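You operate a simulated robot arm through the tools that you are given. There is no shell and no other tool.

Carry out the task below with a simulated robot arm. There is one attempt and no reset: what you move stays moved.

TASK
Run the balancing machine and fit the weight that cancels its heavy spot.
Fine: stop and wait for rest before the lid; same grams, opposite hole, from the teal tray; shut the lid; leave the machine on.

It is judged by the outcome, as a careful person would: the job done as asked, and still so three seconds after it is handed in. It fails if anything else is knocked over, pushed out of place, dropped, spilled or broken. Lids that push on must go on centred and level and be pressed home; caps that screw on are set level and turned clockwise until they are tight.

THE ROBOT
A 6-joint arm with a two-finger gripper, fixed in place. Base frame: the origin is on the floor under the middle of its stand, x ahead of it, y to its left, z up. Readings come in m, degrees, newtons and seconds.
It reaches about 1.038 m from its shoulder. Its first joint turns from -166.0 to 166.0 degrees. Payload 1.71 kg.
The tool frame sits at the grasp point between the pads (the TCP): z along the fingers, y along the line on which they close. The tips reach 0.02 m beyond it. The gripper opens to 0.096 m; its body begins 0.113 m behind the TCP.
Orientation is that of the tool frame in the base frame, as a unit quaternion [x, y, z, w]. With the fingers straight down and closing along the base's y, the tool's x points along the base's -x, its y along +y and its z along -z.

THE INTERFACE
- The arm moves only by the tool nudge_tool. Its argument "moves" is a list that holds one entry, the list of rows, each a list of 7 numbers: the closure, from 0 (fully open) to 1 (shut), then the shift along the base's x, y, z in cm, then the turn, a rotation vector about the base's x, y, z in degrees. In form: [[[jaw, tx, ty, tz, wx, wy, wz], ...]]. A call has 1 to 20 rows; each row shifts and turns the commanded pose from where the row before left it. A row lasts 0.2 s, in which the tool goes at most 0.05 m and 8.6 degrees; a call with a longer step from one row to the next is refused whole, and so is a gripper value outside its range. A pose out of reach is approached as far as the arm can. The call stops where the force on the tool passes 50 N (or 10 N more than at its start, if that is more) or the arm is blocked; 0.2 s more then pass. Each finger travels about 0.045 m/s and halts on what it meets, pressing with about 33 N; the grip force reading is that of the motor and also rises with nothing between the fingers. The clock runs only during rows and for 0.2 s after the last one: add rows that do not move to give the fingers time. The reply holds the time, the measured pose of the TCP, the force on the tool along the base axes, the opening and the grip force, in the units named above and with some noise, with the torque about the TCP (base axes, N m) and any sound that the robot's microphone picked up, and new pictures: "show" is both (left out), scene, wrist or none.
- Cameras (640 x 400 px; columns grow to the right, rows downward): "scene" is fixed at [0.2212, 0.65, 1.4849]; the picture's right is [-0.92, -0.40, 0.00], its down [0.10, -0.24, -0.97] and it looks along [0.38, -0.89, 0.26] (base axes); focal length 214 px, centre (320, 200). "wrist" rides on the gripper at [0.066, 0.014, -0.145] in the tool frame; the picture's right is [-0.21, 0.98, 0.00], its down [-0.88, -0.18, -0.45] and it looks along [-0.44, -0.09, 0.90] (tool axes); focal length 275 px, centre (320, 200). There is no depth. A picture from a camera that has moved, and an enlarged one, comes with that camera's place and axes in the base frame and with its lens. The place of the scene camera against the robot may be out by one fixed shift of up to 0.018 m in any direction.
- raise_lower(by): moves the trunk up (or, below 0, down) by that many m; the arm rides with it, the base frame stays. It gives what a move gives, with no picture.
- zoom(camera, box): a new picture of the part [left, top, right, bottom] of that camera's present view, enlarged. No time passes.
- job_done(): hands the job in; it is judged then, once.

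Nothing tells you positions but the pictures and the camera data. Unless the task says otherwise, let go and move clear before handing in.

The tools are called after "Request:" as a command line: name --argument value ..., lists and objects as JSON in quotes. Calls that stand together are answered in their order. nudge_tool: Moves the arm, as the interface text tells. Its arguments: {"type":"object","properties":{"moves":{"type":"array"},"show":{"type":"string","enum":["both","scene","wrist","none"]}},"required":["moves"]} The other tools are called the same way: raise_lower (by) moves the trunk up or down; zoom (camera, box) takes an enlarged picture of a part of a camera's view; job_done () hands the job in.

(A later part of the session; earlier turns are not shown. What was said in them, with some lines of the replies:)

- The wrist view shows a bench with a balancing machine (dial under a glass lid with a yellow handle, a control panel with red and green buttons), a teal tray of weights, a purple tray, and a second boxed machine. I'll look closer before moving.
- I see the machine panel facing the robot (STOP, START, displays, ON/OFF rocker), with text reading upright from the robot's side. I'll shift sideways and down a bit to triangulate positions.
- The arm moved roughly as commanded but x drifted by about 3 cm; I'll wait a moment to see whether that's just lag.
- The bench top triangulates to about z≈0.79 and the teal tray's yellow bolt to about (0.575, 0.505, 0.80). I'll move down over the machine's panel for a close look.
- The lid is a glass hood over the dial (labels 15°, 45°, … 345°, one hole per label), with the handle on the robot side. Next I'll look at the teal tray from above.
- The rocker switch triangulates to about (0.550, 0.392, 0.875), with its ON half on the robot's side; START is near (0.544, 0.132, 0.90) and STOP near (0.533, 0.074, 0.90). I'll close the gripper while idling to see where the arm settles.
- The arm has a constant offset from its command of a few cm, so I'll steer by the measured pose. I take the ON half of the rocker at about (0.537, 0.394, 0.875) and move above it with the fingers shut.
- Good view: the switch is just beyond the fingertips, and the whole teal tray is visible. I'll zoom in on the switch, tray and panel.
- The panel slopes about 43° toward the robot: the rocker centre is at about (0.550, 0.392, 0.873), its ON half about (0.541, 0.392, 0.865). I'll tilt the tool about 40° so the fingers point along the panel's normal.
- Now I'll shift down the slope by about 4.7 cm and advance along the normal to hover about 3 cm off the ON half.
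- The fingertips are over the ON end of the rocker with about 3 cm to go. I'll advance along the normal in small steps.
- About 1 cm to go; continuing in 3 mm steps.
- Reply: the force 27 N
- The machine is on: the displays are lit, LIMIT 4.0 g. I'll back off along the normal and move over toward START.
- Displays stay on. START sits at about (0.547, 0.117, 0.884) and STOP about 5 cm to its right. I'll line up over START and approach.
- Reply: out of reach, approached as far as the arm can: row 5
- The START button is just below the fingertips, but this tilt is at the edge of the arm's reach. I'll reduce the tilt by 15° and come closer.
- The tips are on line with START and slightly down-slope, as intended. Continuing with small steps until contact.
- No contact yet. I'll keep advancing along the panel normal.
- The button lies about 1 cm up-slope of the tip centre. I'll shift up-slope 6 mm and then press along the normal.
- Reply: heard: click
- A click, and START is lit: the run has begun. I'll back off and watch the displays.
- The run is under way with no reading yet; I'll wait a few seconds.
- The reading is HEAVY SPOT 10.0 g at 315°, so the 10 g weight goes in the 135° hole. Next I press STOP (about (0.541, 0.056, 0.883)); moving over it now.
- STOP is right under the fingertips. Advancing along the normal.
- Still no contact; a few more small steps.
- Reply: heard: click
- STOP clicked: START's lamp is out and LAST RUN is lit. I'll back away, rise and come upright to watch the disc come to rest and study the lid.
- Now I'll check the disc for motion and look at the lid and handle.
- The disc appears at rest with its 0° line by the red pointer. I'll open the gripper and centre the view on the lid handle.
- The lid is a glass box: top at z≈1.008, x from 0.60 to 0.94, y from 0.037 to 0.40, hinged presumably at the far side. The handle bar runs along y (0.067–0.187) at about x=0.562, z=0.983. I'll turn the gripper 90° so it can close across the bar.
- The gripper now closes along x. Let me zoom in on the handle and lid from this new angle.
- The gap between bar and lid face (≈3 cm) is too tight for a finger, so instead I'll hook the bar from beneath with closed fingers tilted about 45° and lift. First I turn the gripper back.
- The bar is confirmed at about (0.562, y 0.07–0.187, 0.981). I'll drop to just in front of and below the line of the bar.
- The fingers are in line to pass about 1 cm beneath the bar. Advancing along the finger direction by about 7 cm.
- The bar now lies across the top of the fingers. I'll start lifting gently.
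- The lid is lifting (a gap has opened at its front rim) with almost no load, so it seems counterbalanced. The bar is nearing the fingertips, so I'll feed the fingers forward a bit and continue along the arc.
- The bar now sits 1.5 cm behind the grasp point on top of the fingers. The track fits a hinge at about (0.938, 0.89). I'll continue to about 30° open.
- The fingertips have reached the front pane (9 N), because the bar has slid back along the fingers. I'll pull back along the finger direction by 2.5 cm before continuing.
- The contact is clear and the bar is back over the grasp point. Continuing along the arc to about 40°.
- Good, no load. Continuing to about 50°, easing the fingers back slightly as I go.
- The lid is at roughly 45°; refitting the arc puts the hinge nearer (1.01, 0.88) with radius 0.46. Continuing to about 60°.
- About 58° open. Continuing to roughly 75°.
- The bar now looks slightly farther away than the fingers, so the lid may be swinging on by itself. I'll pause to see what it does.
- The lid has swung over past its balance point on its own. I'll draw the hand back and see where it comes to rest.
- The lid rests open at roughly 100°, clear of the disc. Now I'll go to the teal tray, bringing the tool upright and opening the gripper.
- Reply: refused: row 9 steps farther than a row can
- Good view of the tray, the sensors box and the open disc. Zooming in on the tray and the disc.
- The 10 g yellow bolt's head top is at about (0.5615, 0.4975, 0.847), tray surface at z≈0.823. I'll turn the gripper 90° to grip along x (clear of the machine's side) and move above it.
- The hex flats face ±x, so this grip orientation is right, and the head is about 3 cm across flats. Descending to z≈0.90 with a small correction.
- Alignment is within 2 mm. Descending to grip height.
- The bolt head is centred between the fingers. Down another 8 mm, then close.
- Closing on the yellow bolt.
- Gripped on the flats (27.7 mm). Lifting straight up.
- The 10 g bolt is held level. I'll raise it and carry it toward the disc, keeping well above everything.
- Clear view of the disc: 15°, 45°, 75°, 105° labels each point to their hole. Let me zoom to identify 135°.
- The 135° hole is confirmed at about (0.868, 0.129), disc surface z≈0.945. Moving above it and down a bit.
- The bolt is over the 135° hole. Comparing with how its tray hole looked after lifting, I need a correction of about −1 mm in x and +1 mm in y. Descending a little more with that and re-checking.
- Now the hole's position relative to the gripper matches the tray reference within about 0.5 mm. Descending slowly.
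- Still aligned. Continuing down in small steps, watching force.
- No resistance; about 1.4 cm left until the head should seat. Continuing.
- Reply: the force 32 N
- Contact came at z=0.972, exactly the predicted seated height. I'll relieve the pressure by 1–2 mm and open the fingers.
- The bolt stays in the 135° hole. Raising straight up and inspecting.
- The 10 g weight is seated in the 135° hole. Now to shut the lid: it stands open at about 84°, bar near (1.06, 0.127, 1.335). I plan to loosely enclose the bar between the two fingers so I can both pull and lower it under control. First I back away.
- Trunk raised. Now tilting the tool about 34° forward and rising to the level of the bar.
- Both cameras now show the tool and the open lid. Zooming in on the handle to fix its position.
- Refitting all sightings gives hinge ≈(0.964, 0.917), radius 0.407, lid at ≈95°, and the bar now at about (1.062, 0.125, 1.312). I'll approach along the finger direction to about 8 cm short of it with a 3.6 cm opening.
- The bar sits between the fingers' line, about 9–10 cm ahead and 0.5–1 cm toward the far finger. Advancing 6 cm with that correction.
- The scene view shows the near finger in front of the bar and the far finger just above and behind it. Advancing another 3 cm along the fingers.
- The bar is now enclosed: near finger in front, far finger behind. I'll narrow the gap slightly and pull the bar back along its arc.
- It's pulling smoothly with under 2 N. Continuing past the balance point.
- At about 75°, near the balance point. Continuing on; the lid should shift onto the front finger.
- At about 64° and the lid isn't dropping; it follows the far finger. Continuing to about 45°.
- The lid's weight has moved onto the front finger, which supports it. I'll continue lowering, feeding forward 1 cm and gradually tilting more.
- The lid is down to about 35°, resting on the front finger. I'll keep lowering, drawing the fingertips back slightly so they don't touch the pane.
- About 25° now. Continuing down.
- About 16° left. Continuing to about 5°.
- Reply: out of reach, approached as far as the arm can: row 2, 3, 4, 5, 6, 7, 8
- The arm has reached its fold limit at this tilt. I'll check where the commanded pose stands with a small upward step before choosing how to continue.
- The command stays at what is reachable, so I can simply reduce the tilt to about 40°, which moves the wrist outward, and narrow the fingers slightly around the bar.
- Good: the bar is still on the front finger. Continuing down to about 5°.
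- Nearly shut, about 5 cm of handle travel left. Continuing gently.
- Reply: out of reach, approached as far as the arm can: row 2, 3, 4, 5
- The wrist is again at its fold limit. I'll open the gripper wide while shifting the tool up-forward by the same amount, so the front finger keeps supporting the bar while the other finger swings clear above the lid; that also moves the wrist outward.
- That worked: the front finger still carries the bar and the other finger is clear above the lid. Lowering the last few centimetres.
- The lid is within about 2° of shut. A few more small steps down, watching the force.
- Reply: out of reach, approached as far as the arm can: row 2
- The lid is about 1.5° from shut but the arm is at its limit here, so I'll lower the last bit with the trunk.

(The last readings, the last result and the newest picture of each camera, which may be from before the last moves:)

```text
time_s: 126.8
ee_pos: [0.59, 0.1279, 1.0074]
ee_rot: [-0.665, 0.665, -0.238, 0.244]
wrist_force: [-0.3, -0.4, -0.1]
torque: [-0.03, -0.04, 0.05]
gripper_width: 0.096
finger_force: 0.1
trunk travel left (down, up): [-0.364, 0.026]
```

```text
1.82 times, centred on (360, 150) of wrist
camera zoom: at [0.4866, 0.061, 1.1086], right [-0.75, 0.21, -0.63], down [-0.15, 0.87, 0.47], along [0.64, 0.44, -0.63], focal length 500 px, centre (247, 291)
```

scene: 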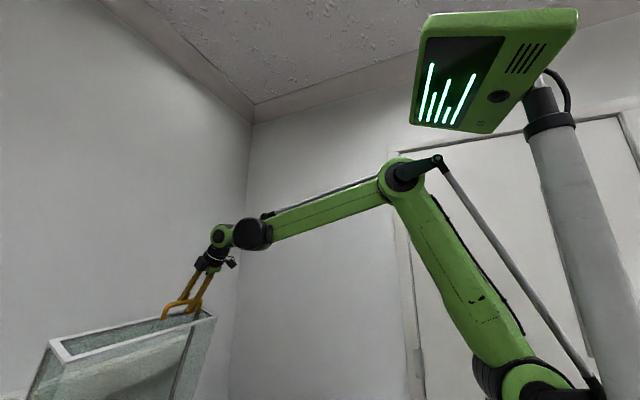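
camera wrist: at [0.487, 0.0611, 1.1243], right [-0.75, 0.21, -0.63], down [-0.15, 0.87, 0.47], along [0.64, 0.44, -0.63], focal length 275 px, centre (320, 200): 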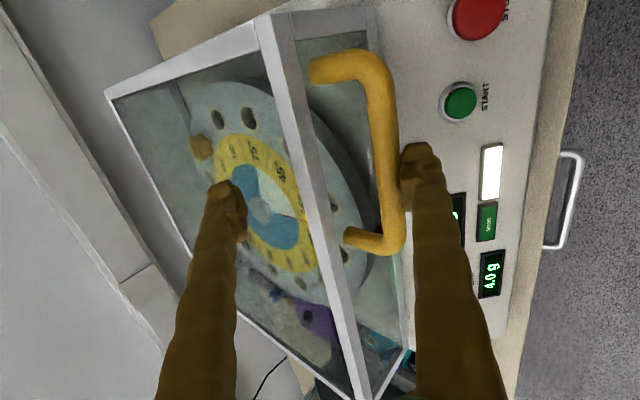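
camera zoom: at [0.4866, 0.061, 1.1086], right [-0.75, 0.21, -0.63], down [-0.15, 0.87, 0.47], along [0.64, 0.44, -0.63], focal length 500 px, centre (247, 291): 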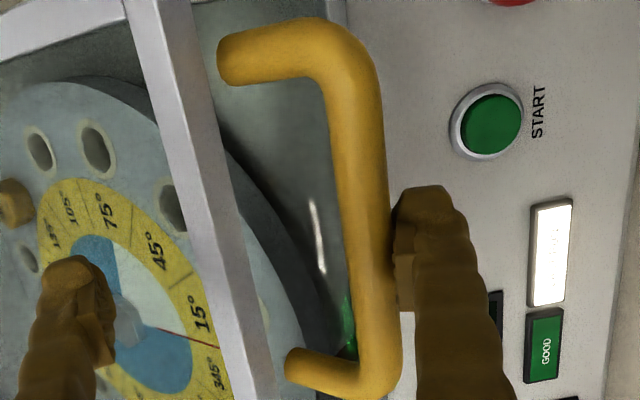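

The force has gone to zero and a hairline gap shows between finger and bar: the lid is down on its seat. To get the finger out from under the bar, I'll drop 5 mm and slide sideways (+y) past the end of the handle.

Request:
raise_lower --by -0.004

Request:
nudge_tool --moves '[[[0, 0, 0.8, 0, 0, 0, 0], [0, 0, 1.0, 0, 0, 0, 0], [0, 0, 1.0, 0, 0, 0, 0], [0, 0, 0, 0, 0, 0, 0]]]' --show "wrist"

Request:
zoom --camera "wrist" --box '[280, 40, 440, 260]'

```text
time_s: 127.3
ee_pos: [0.5897, 0.1286, 1.0025]
ee_rot: [-0.665, 0.665, -0.238, 0.243]
wrist_force: [0.1, 1.2, 0.4]
torque: [-0.01, 0.03, 0.03]
gripper_width: 0.096
finger_force: 0.0
trunk travel left (down, up): [-0.36, 0.03]
```

```text
time_s: 128.3
ee_pos: [0.5902, 0.1566, 1.0026]
ee_rot: [0.665, -0.665, 0.237, -0.243]
wrist_force: [0.1, 0.0, -0.5]
torque: [-0.02, 0.0, -0.02]
gripper_width: 0.0964
finger_force: 0.0
trunk travel left (down, up): [-0.36, 0.03]
camera wrist: at [0.487, 0.0897, 1.1045], right [-0.75, 0.21, -0.62], down [-0.15, 0.87, 0.47], along [0.64, 0.44, -0.63], focal length 275 px, centre (320, 200)
```

wrist: 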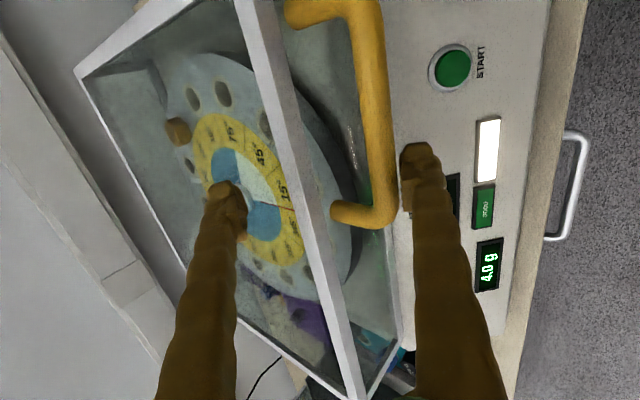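

```text
1.82 times, centred on (360, 150) of wrist
camera zoom: at [0.487, 0.0897, 1.1045], right [-0.75, 0.21, -0.62], down [-0.15, 0.87, 0.47], along [0.64, 0.44, -0.63], focal length 500 px, centre (247, 291)
```

zoom: 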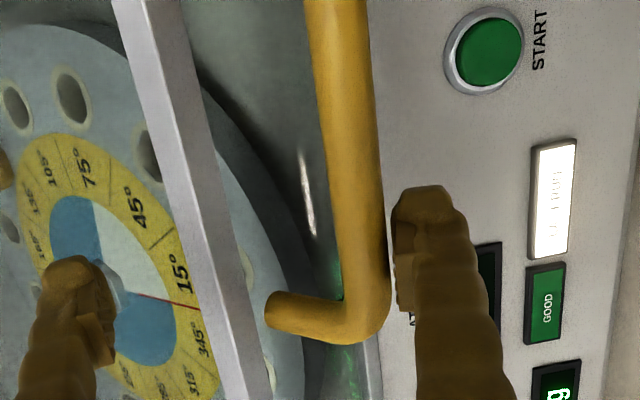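

Free of the bar with no force. Continuing sideways past the handle's end, then up and away.

Request:
nudge_tool --moves '[[[0, 0, 1.5, 0, 0, 0, 0], [0, 0, 1.5, 0, 0, 0, 0], [0, 0, 1.5, 0, 0, 0, 0], [0, 0, 1.5, 0, 0, 0, 0], [0, 0, 1.5, 0, 0, 0, 0], [0, 0, 0, 1.5, 0, 0, 0], [0, 0, 0, 2, 0, 0, 0], [0, 0, 0, 2.5, 0, 0, 0], [0, -0.5, 0, 3, 0, 0, 0], [0, -1, 0, 3, 0, 0, 0], [0, 0, 0, 0, 0, 0, 0]]]' --show "wrist"

```text
time_s: 130.7
ee_pos: [0.5774, 0.2302, 1.1223]
ee_rot: [0.665, -0.664, 0.239, -0.243]
wrist_force: [0.8, 0.9, -0.9]
torque: [0.06, -0.01, 0.0]
gripper_width: 0.0961
finger_force: 0.1
trunk travel left (down, up): [-0.36, 0.03]
camera wrist: at [0.4731, 0.1632, 1.2243], right [-0.75, 0.21, -0.62], down [-0.15, 0.87, 0.47], along [0.64, 0.44, -0.63], focal length 275 px, centre (320, 200)
```

wrist: 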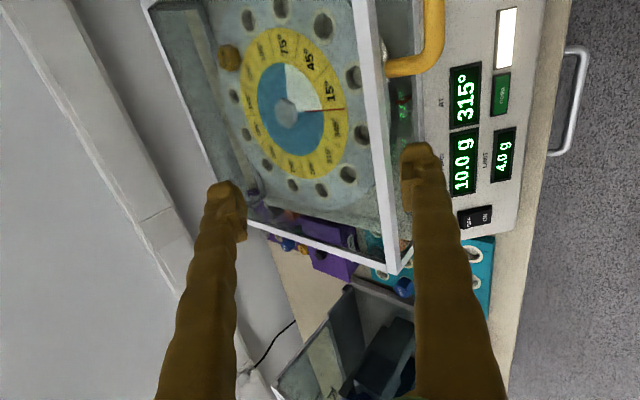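

Clear of the lid, which looks shut, and the machine is still on. I'll bring the tool upright and turn it back to inspect from the same viewpoint as before.

Request:
nudge_tool --moves '[[[0.3, -1, -1, 1, 0, 8.5, 0], [0.3, -1.5, -1, 0.5, 0, 8.5, 0], [0.3, -1.5, -1, 0, 0, 8.5, 0], [0.3, -1.5, -1, 0, 0, 8.5, 0], [0.3, -1.5, -1, 0, 0, 6, 0], [0.3, -1, -1, 0, 0, 0, -8.2], [0, 0, -1, 0, 0, 0, -8.2], [0, 0, 0, 0, 0, 0, -8.2], [0, 0, 0, 0, 0, 0, -8.2], [0, 0, 0, 0, 0, 0, -8.2], [0, 0, 0, 0, 0, 0, -8.2], [0, 0, 0, 0, 0, 0, -8.2], [0, 0, 0, 0, 0, 0, -8.2], [0, 0, 0, 0, 0, 0, -8.2], [0, 0, 0, 0, 0, 0, -8.2], [0, 0, 0, 0, 0, 0, -8.0], [0, 0, 0, 0, 0, 0, 0], [0, 0, 0, 0, 0, 0, 0]]]' --show "wrist"

Request:
zoom --camera "wrist" --box '[200, 100, 480, 300]'

```text
time_s: 134.5
ee_pos: [0.495, 0.1625, 1.1378]
ee_rot: [0.001, 1.0, 0.001, 0.004]
wrist_force: [0.0, -0.1, 0.0]
torque: [0.01, 0.04, 0.03]
gripper_width: 0.0962
finger_force: 0.1
trunk travel left (down, up): [-0.36, 0.03]
camera wrist: at [0.4288, 0.1746, 1.2814], right [0.21, 0.98, 0.0], down [0.87, -0.19, 0.45], along [0.44, -0.09, -0.89], focal length 275 px, centre (320, 200)
```

wrist: 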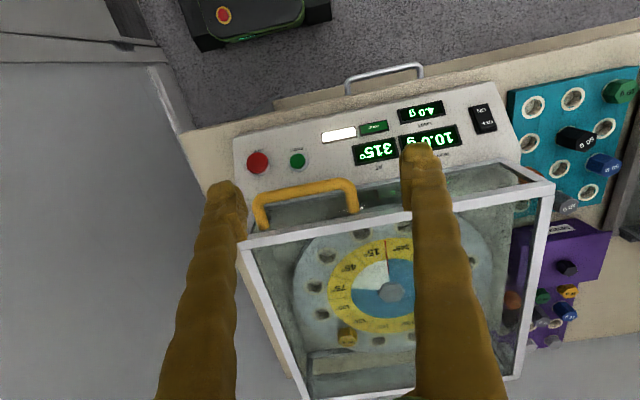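

```text
2.00 times, centred on (340, 200) of wrist
camera zoom: at [0.4288, 0.1746, 1.2814], right [0.21, 0.98, 0.0], down [0.87, -0.19, 0.45], along [0.44, -0.09, -0.89], focal length 551 px, centre (280, 200)
```

zoom: 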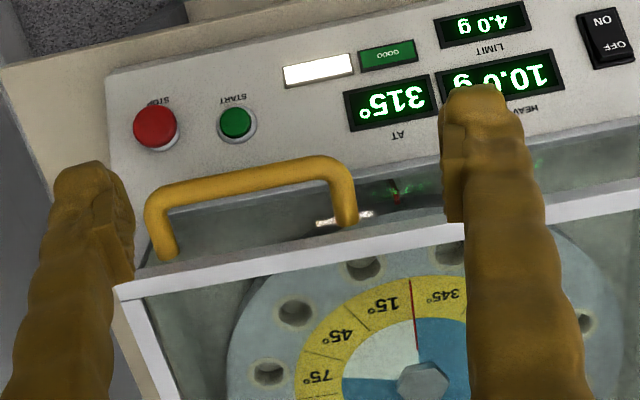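

The lid sits just as it did originally and the displays are on. To be sure it is pressed home, I'll close the gripper and press gently on the handle bar from above.

Request:
nudge_tool --moves '[[[1, 1.3, -0.7, -1, 0, 0, 0], [1, 1.3, -0.7, -1.5, 0, 0, 0], [1, 1.3, -0.7, -1.5, 0, 0, 0], [1, 1.4, -0.7, -1.5, 0, 0, 0], [1, 1.4, -0.7, -1.5, 0, 0, 0], [1, 0, 0, -1.5, 0, 0, 0], [1, 0, 0, -1.0, 0, 0, 0], [1, 0, 0, 0, 0, 0, 0], [1, 0, 0, 0, 0, 0, 0]]]' --show "wrist"

Request:
zoom --camera "wrist" --box '[220, 80, 420, 240]'

```text
time_s: 136.5
ee_pos: [0.5624, 0.1263, 1.043]
ee_rot: [0.0, 1.0, 0.001, 0.003]
wrist_force: [0.4, -0.4, 0.6]
torque: [-0.02, 0.0, 0.02]
gripper_width: 0.0
finger_force: 29.6
trunk travel left (down, up): [-0.36, 0.03]
camera wrist: at [0.4955, 0.1396, 1.1868], right [0.21, 0.98, 0.0], down [0.87, -0.19, 0.45], along [0.44, -0.09, -0.89], focal length 275 px, centre (320, 200)
```

wrist: 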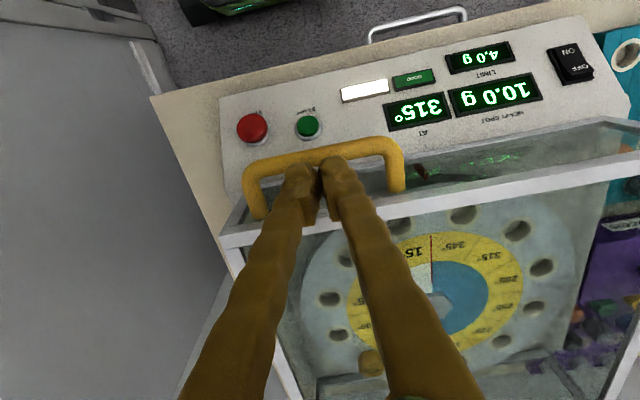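

```text
2.50 times, centred on (320, 160) of wrist
camera zoom: at [0.4955, 0.1396, 1.1868], right [0.21, 0.98, 0.0], down [0.87, -0.19, 0.45], along [0.44, -0.09, -0.89], focal length 688 px, centre (320, 300)
```

zoom: 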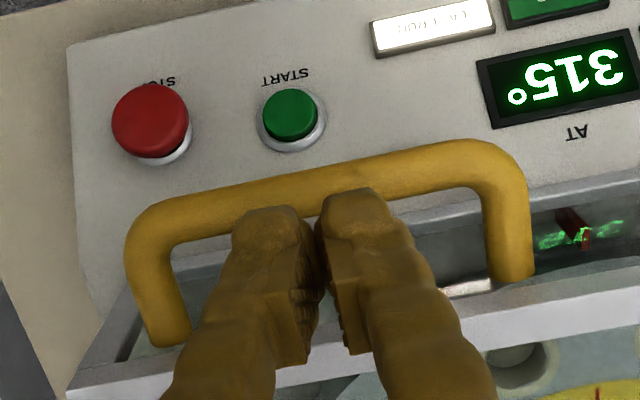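

The bar is right under the fingertips. Descending to touch it.

Request:
nudge_tool --moves '[[[1, -0.2, 0, -0.8, 0, 0, 0], [1, -0.2, 0, -0.8, 0, 0, 0], [1, 0, 0, -0.6, 0, 0, 0], [1, 0, 0, -0.4, 0, 0, 0], [1, 0, 0, 0, 0, 0, 0]]]' --show "none"

```text
time_s: 137.7
ee_pos: [0.5583, 0.1264, 1.0168]
ee_rot: [0.001, 1.0, 0.001, 0.004]
wrist_force: [-0.1, 0.1, -0.2]
torque: [0.0, -0.02, 0.0]
gripper_width: 0.0001
finger_force: 29.4
trunk travel left (down, up): [-0.36, 0.03]
```

Request:
nudge_tool --moves '[[[1, 0, 0, -0.3, 0, 0, 0], [1, 0, 0, -0.3, 0, 0, 0], [1, 0, 0, -0.3, 0, 0, 0], [1, 0, 0, 0, 0, 0, 0]]]' --show "wrist"

```text
time_s: 138.7
ee_pos: [0.5586, 0.1259, 1.0088]
ee_rot: [0.002, 1.0, 0.002, 0.003]
wrist_force: [4.6, -0.4, 23.5]
torque: [0.0, -0.14, -0.02]
gripper_width: 0.0062
finger_force: 28.8
trunk travel left (down, up): [-0.36, 0.03]
camera wrist: at [0.491, 0.1391, 1.1525], right [0.21, 0.98, 0.0], down [0.87, -0.19, 0.45], along [0.44, -0.09, -0.89], focal length 275 px, centre (320, 200)
```

wrist: 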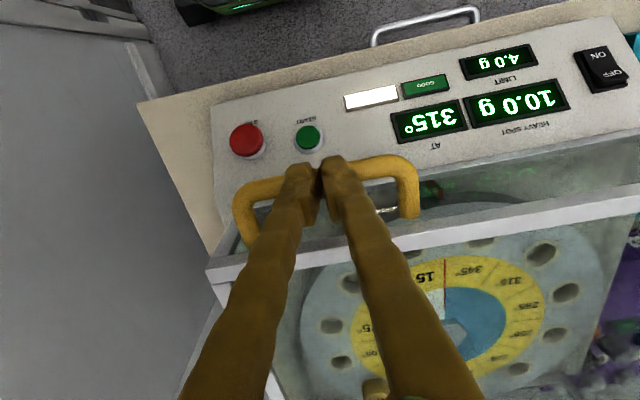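

Firm contact exactly at the closed height (bar top z≈0.989), so the lid is fully home. Backing off and moving clear.

Request:
nudge_tool --moves '[[[1, 0, 0, 1, 0, 0, 0], [1, 0, 0, 2, 0, 0, 0], [1, -1, 0, 3, 0, 0, 0], [1, -2, 1, 4, 0, 0, 0], [1, -2, 1, 4, 0, 0, 0], [1, -1, 1, 4, 0, 0, 0], [1, 0, 1, 4, 0, 0, 0], [0.5, 0, 1, 3, 0, 0, 0], [0, 0, 1, 0, 0, 0, 0], [0, 0, 0, 0, 0, 0, 0], [0, 0, 0, 0, 0, 0, 0]]]' --show "both"

Request:
zoom --camera "wrist" --box '[180, 100, 480, 360]'

```text
time_s: 141.1
ee_pos: [0.4997, 0.1859, 1.2567]
ee_rot: [-0.001, 1.0, 0.001, 0.003]
wrist_force: [0.0, -0.3, 0.3]
torque: [0.0, -0.03, -0.01]
gripper_width: 0.0863
finger_force: 0.0
trunk travel left (down, up): [-0.36, 0.03]
camera wrist: at [0.4321, 0.1991, 1.402], right [0.21, 0.98, 0.0], down [0.87, -0.19, 0.45], along [0.44, -0.09, -0.89], focal length 275 px, centre (320, 200)
```

scene: 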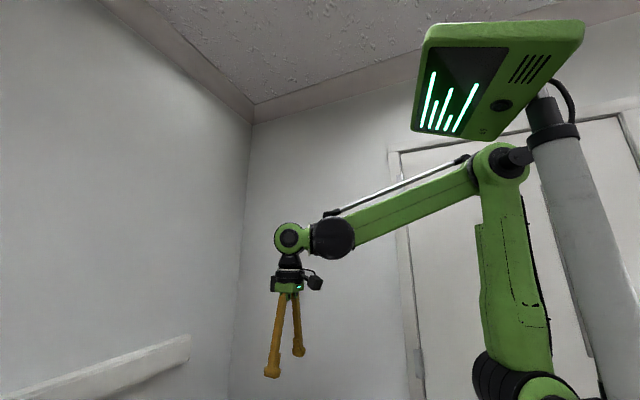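
wrist: 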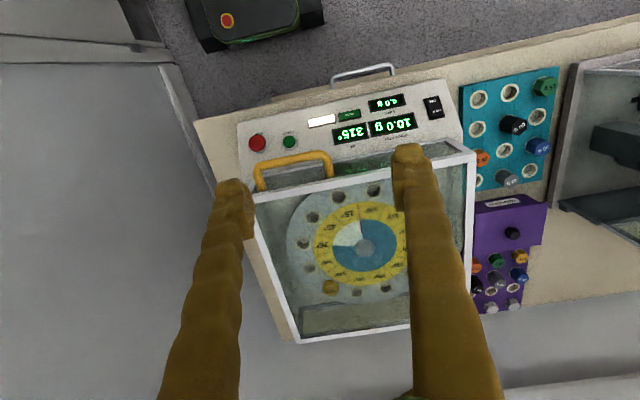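

```text
1.54 times, centred on (330, 230) of wrist
camera zoom: at [0.4321, 0.1991, 1.402], right [0.21, 0.98, 0.0], down [0.87, -0.19, 0.45], along [0.44, -0.09, -0.89], focal length 424 px, centre (305, 154)
```

zoom: 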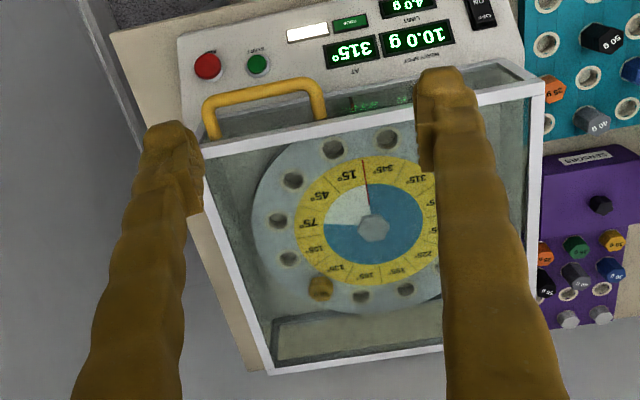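

The lid is shut, the 10 g bolt sits in the 135° hole opposite the 315° heavy spot, and the machine is on with the disc at rest. Nothing else has moved and the arm is clear, so I'm handing in.

Request:
job_done

```text
The job is handed in.
```

The job is done and handed in. The machine read a heavy spot of 10.0 g at 315°, so I fitted the 10 g weight from the teal tray in the opposite hole, at 135°.

- **Stopping:** I pressed STOP and waited until the disc was at rest before opening the lid.
- **Lid:** I lowered it under control and pressed it home. It stopped firmly at its closed height.
- **Machine:** It is still switched on, and nothing else looked moved in the last pictures.

I did not run the machine again with the weight in, so there is no second reading and the GOOD lamp is not lit.
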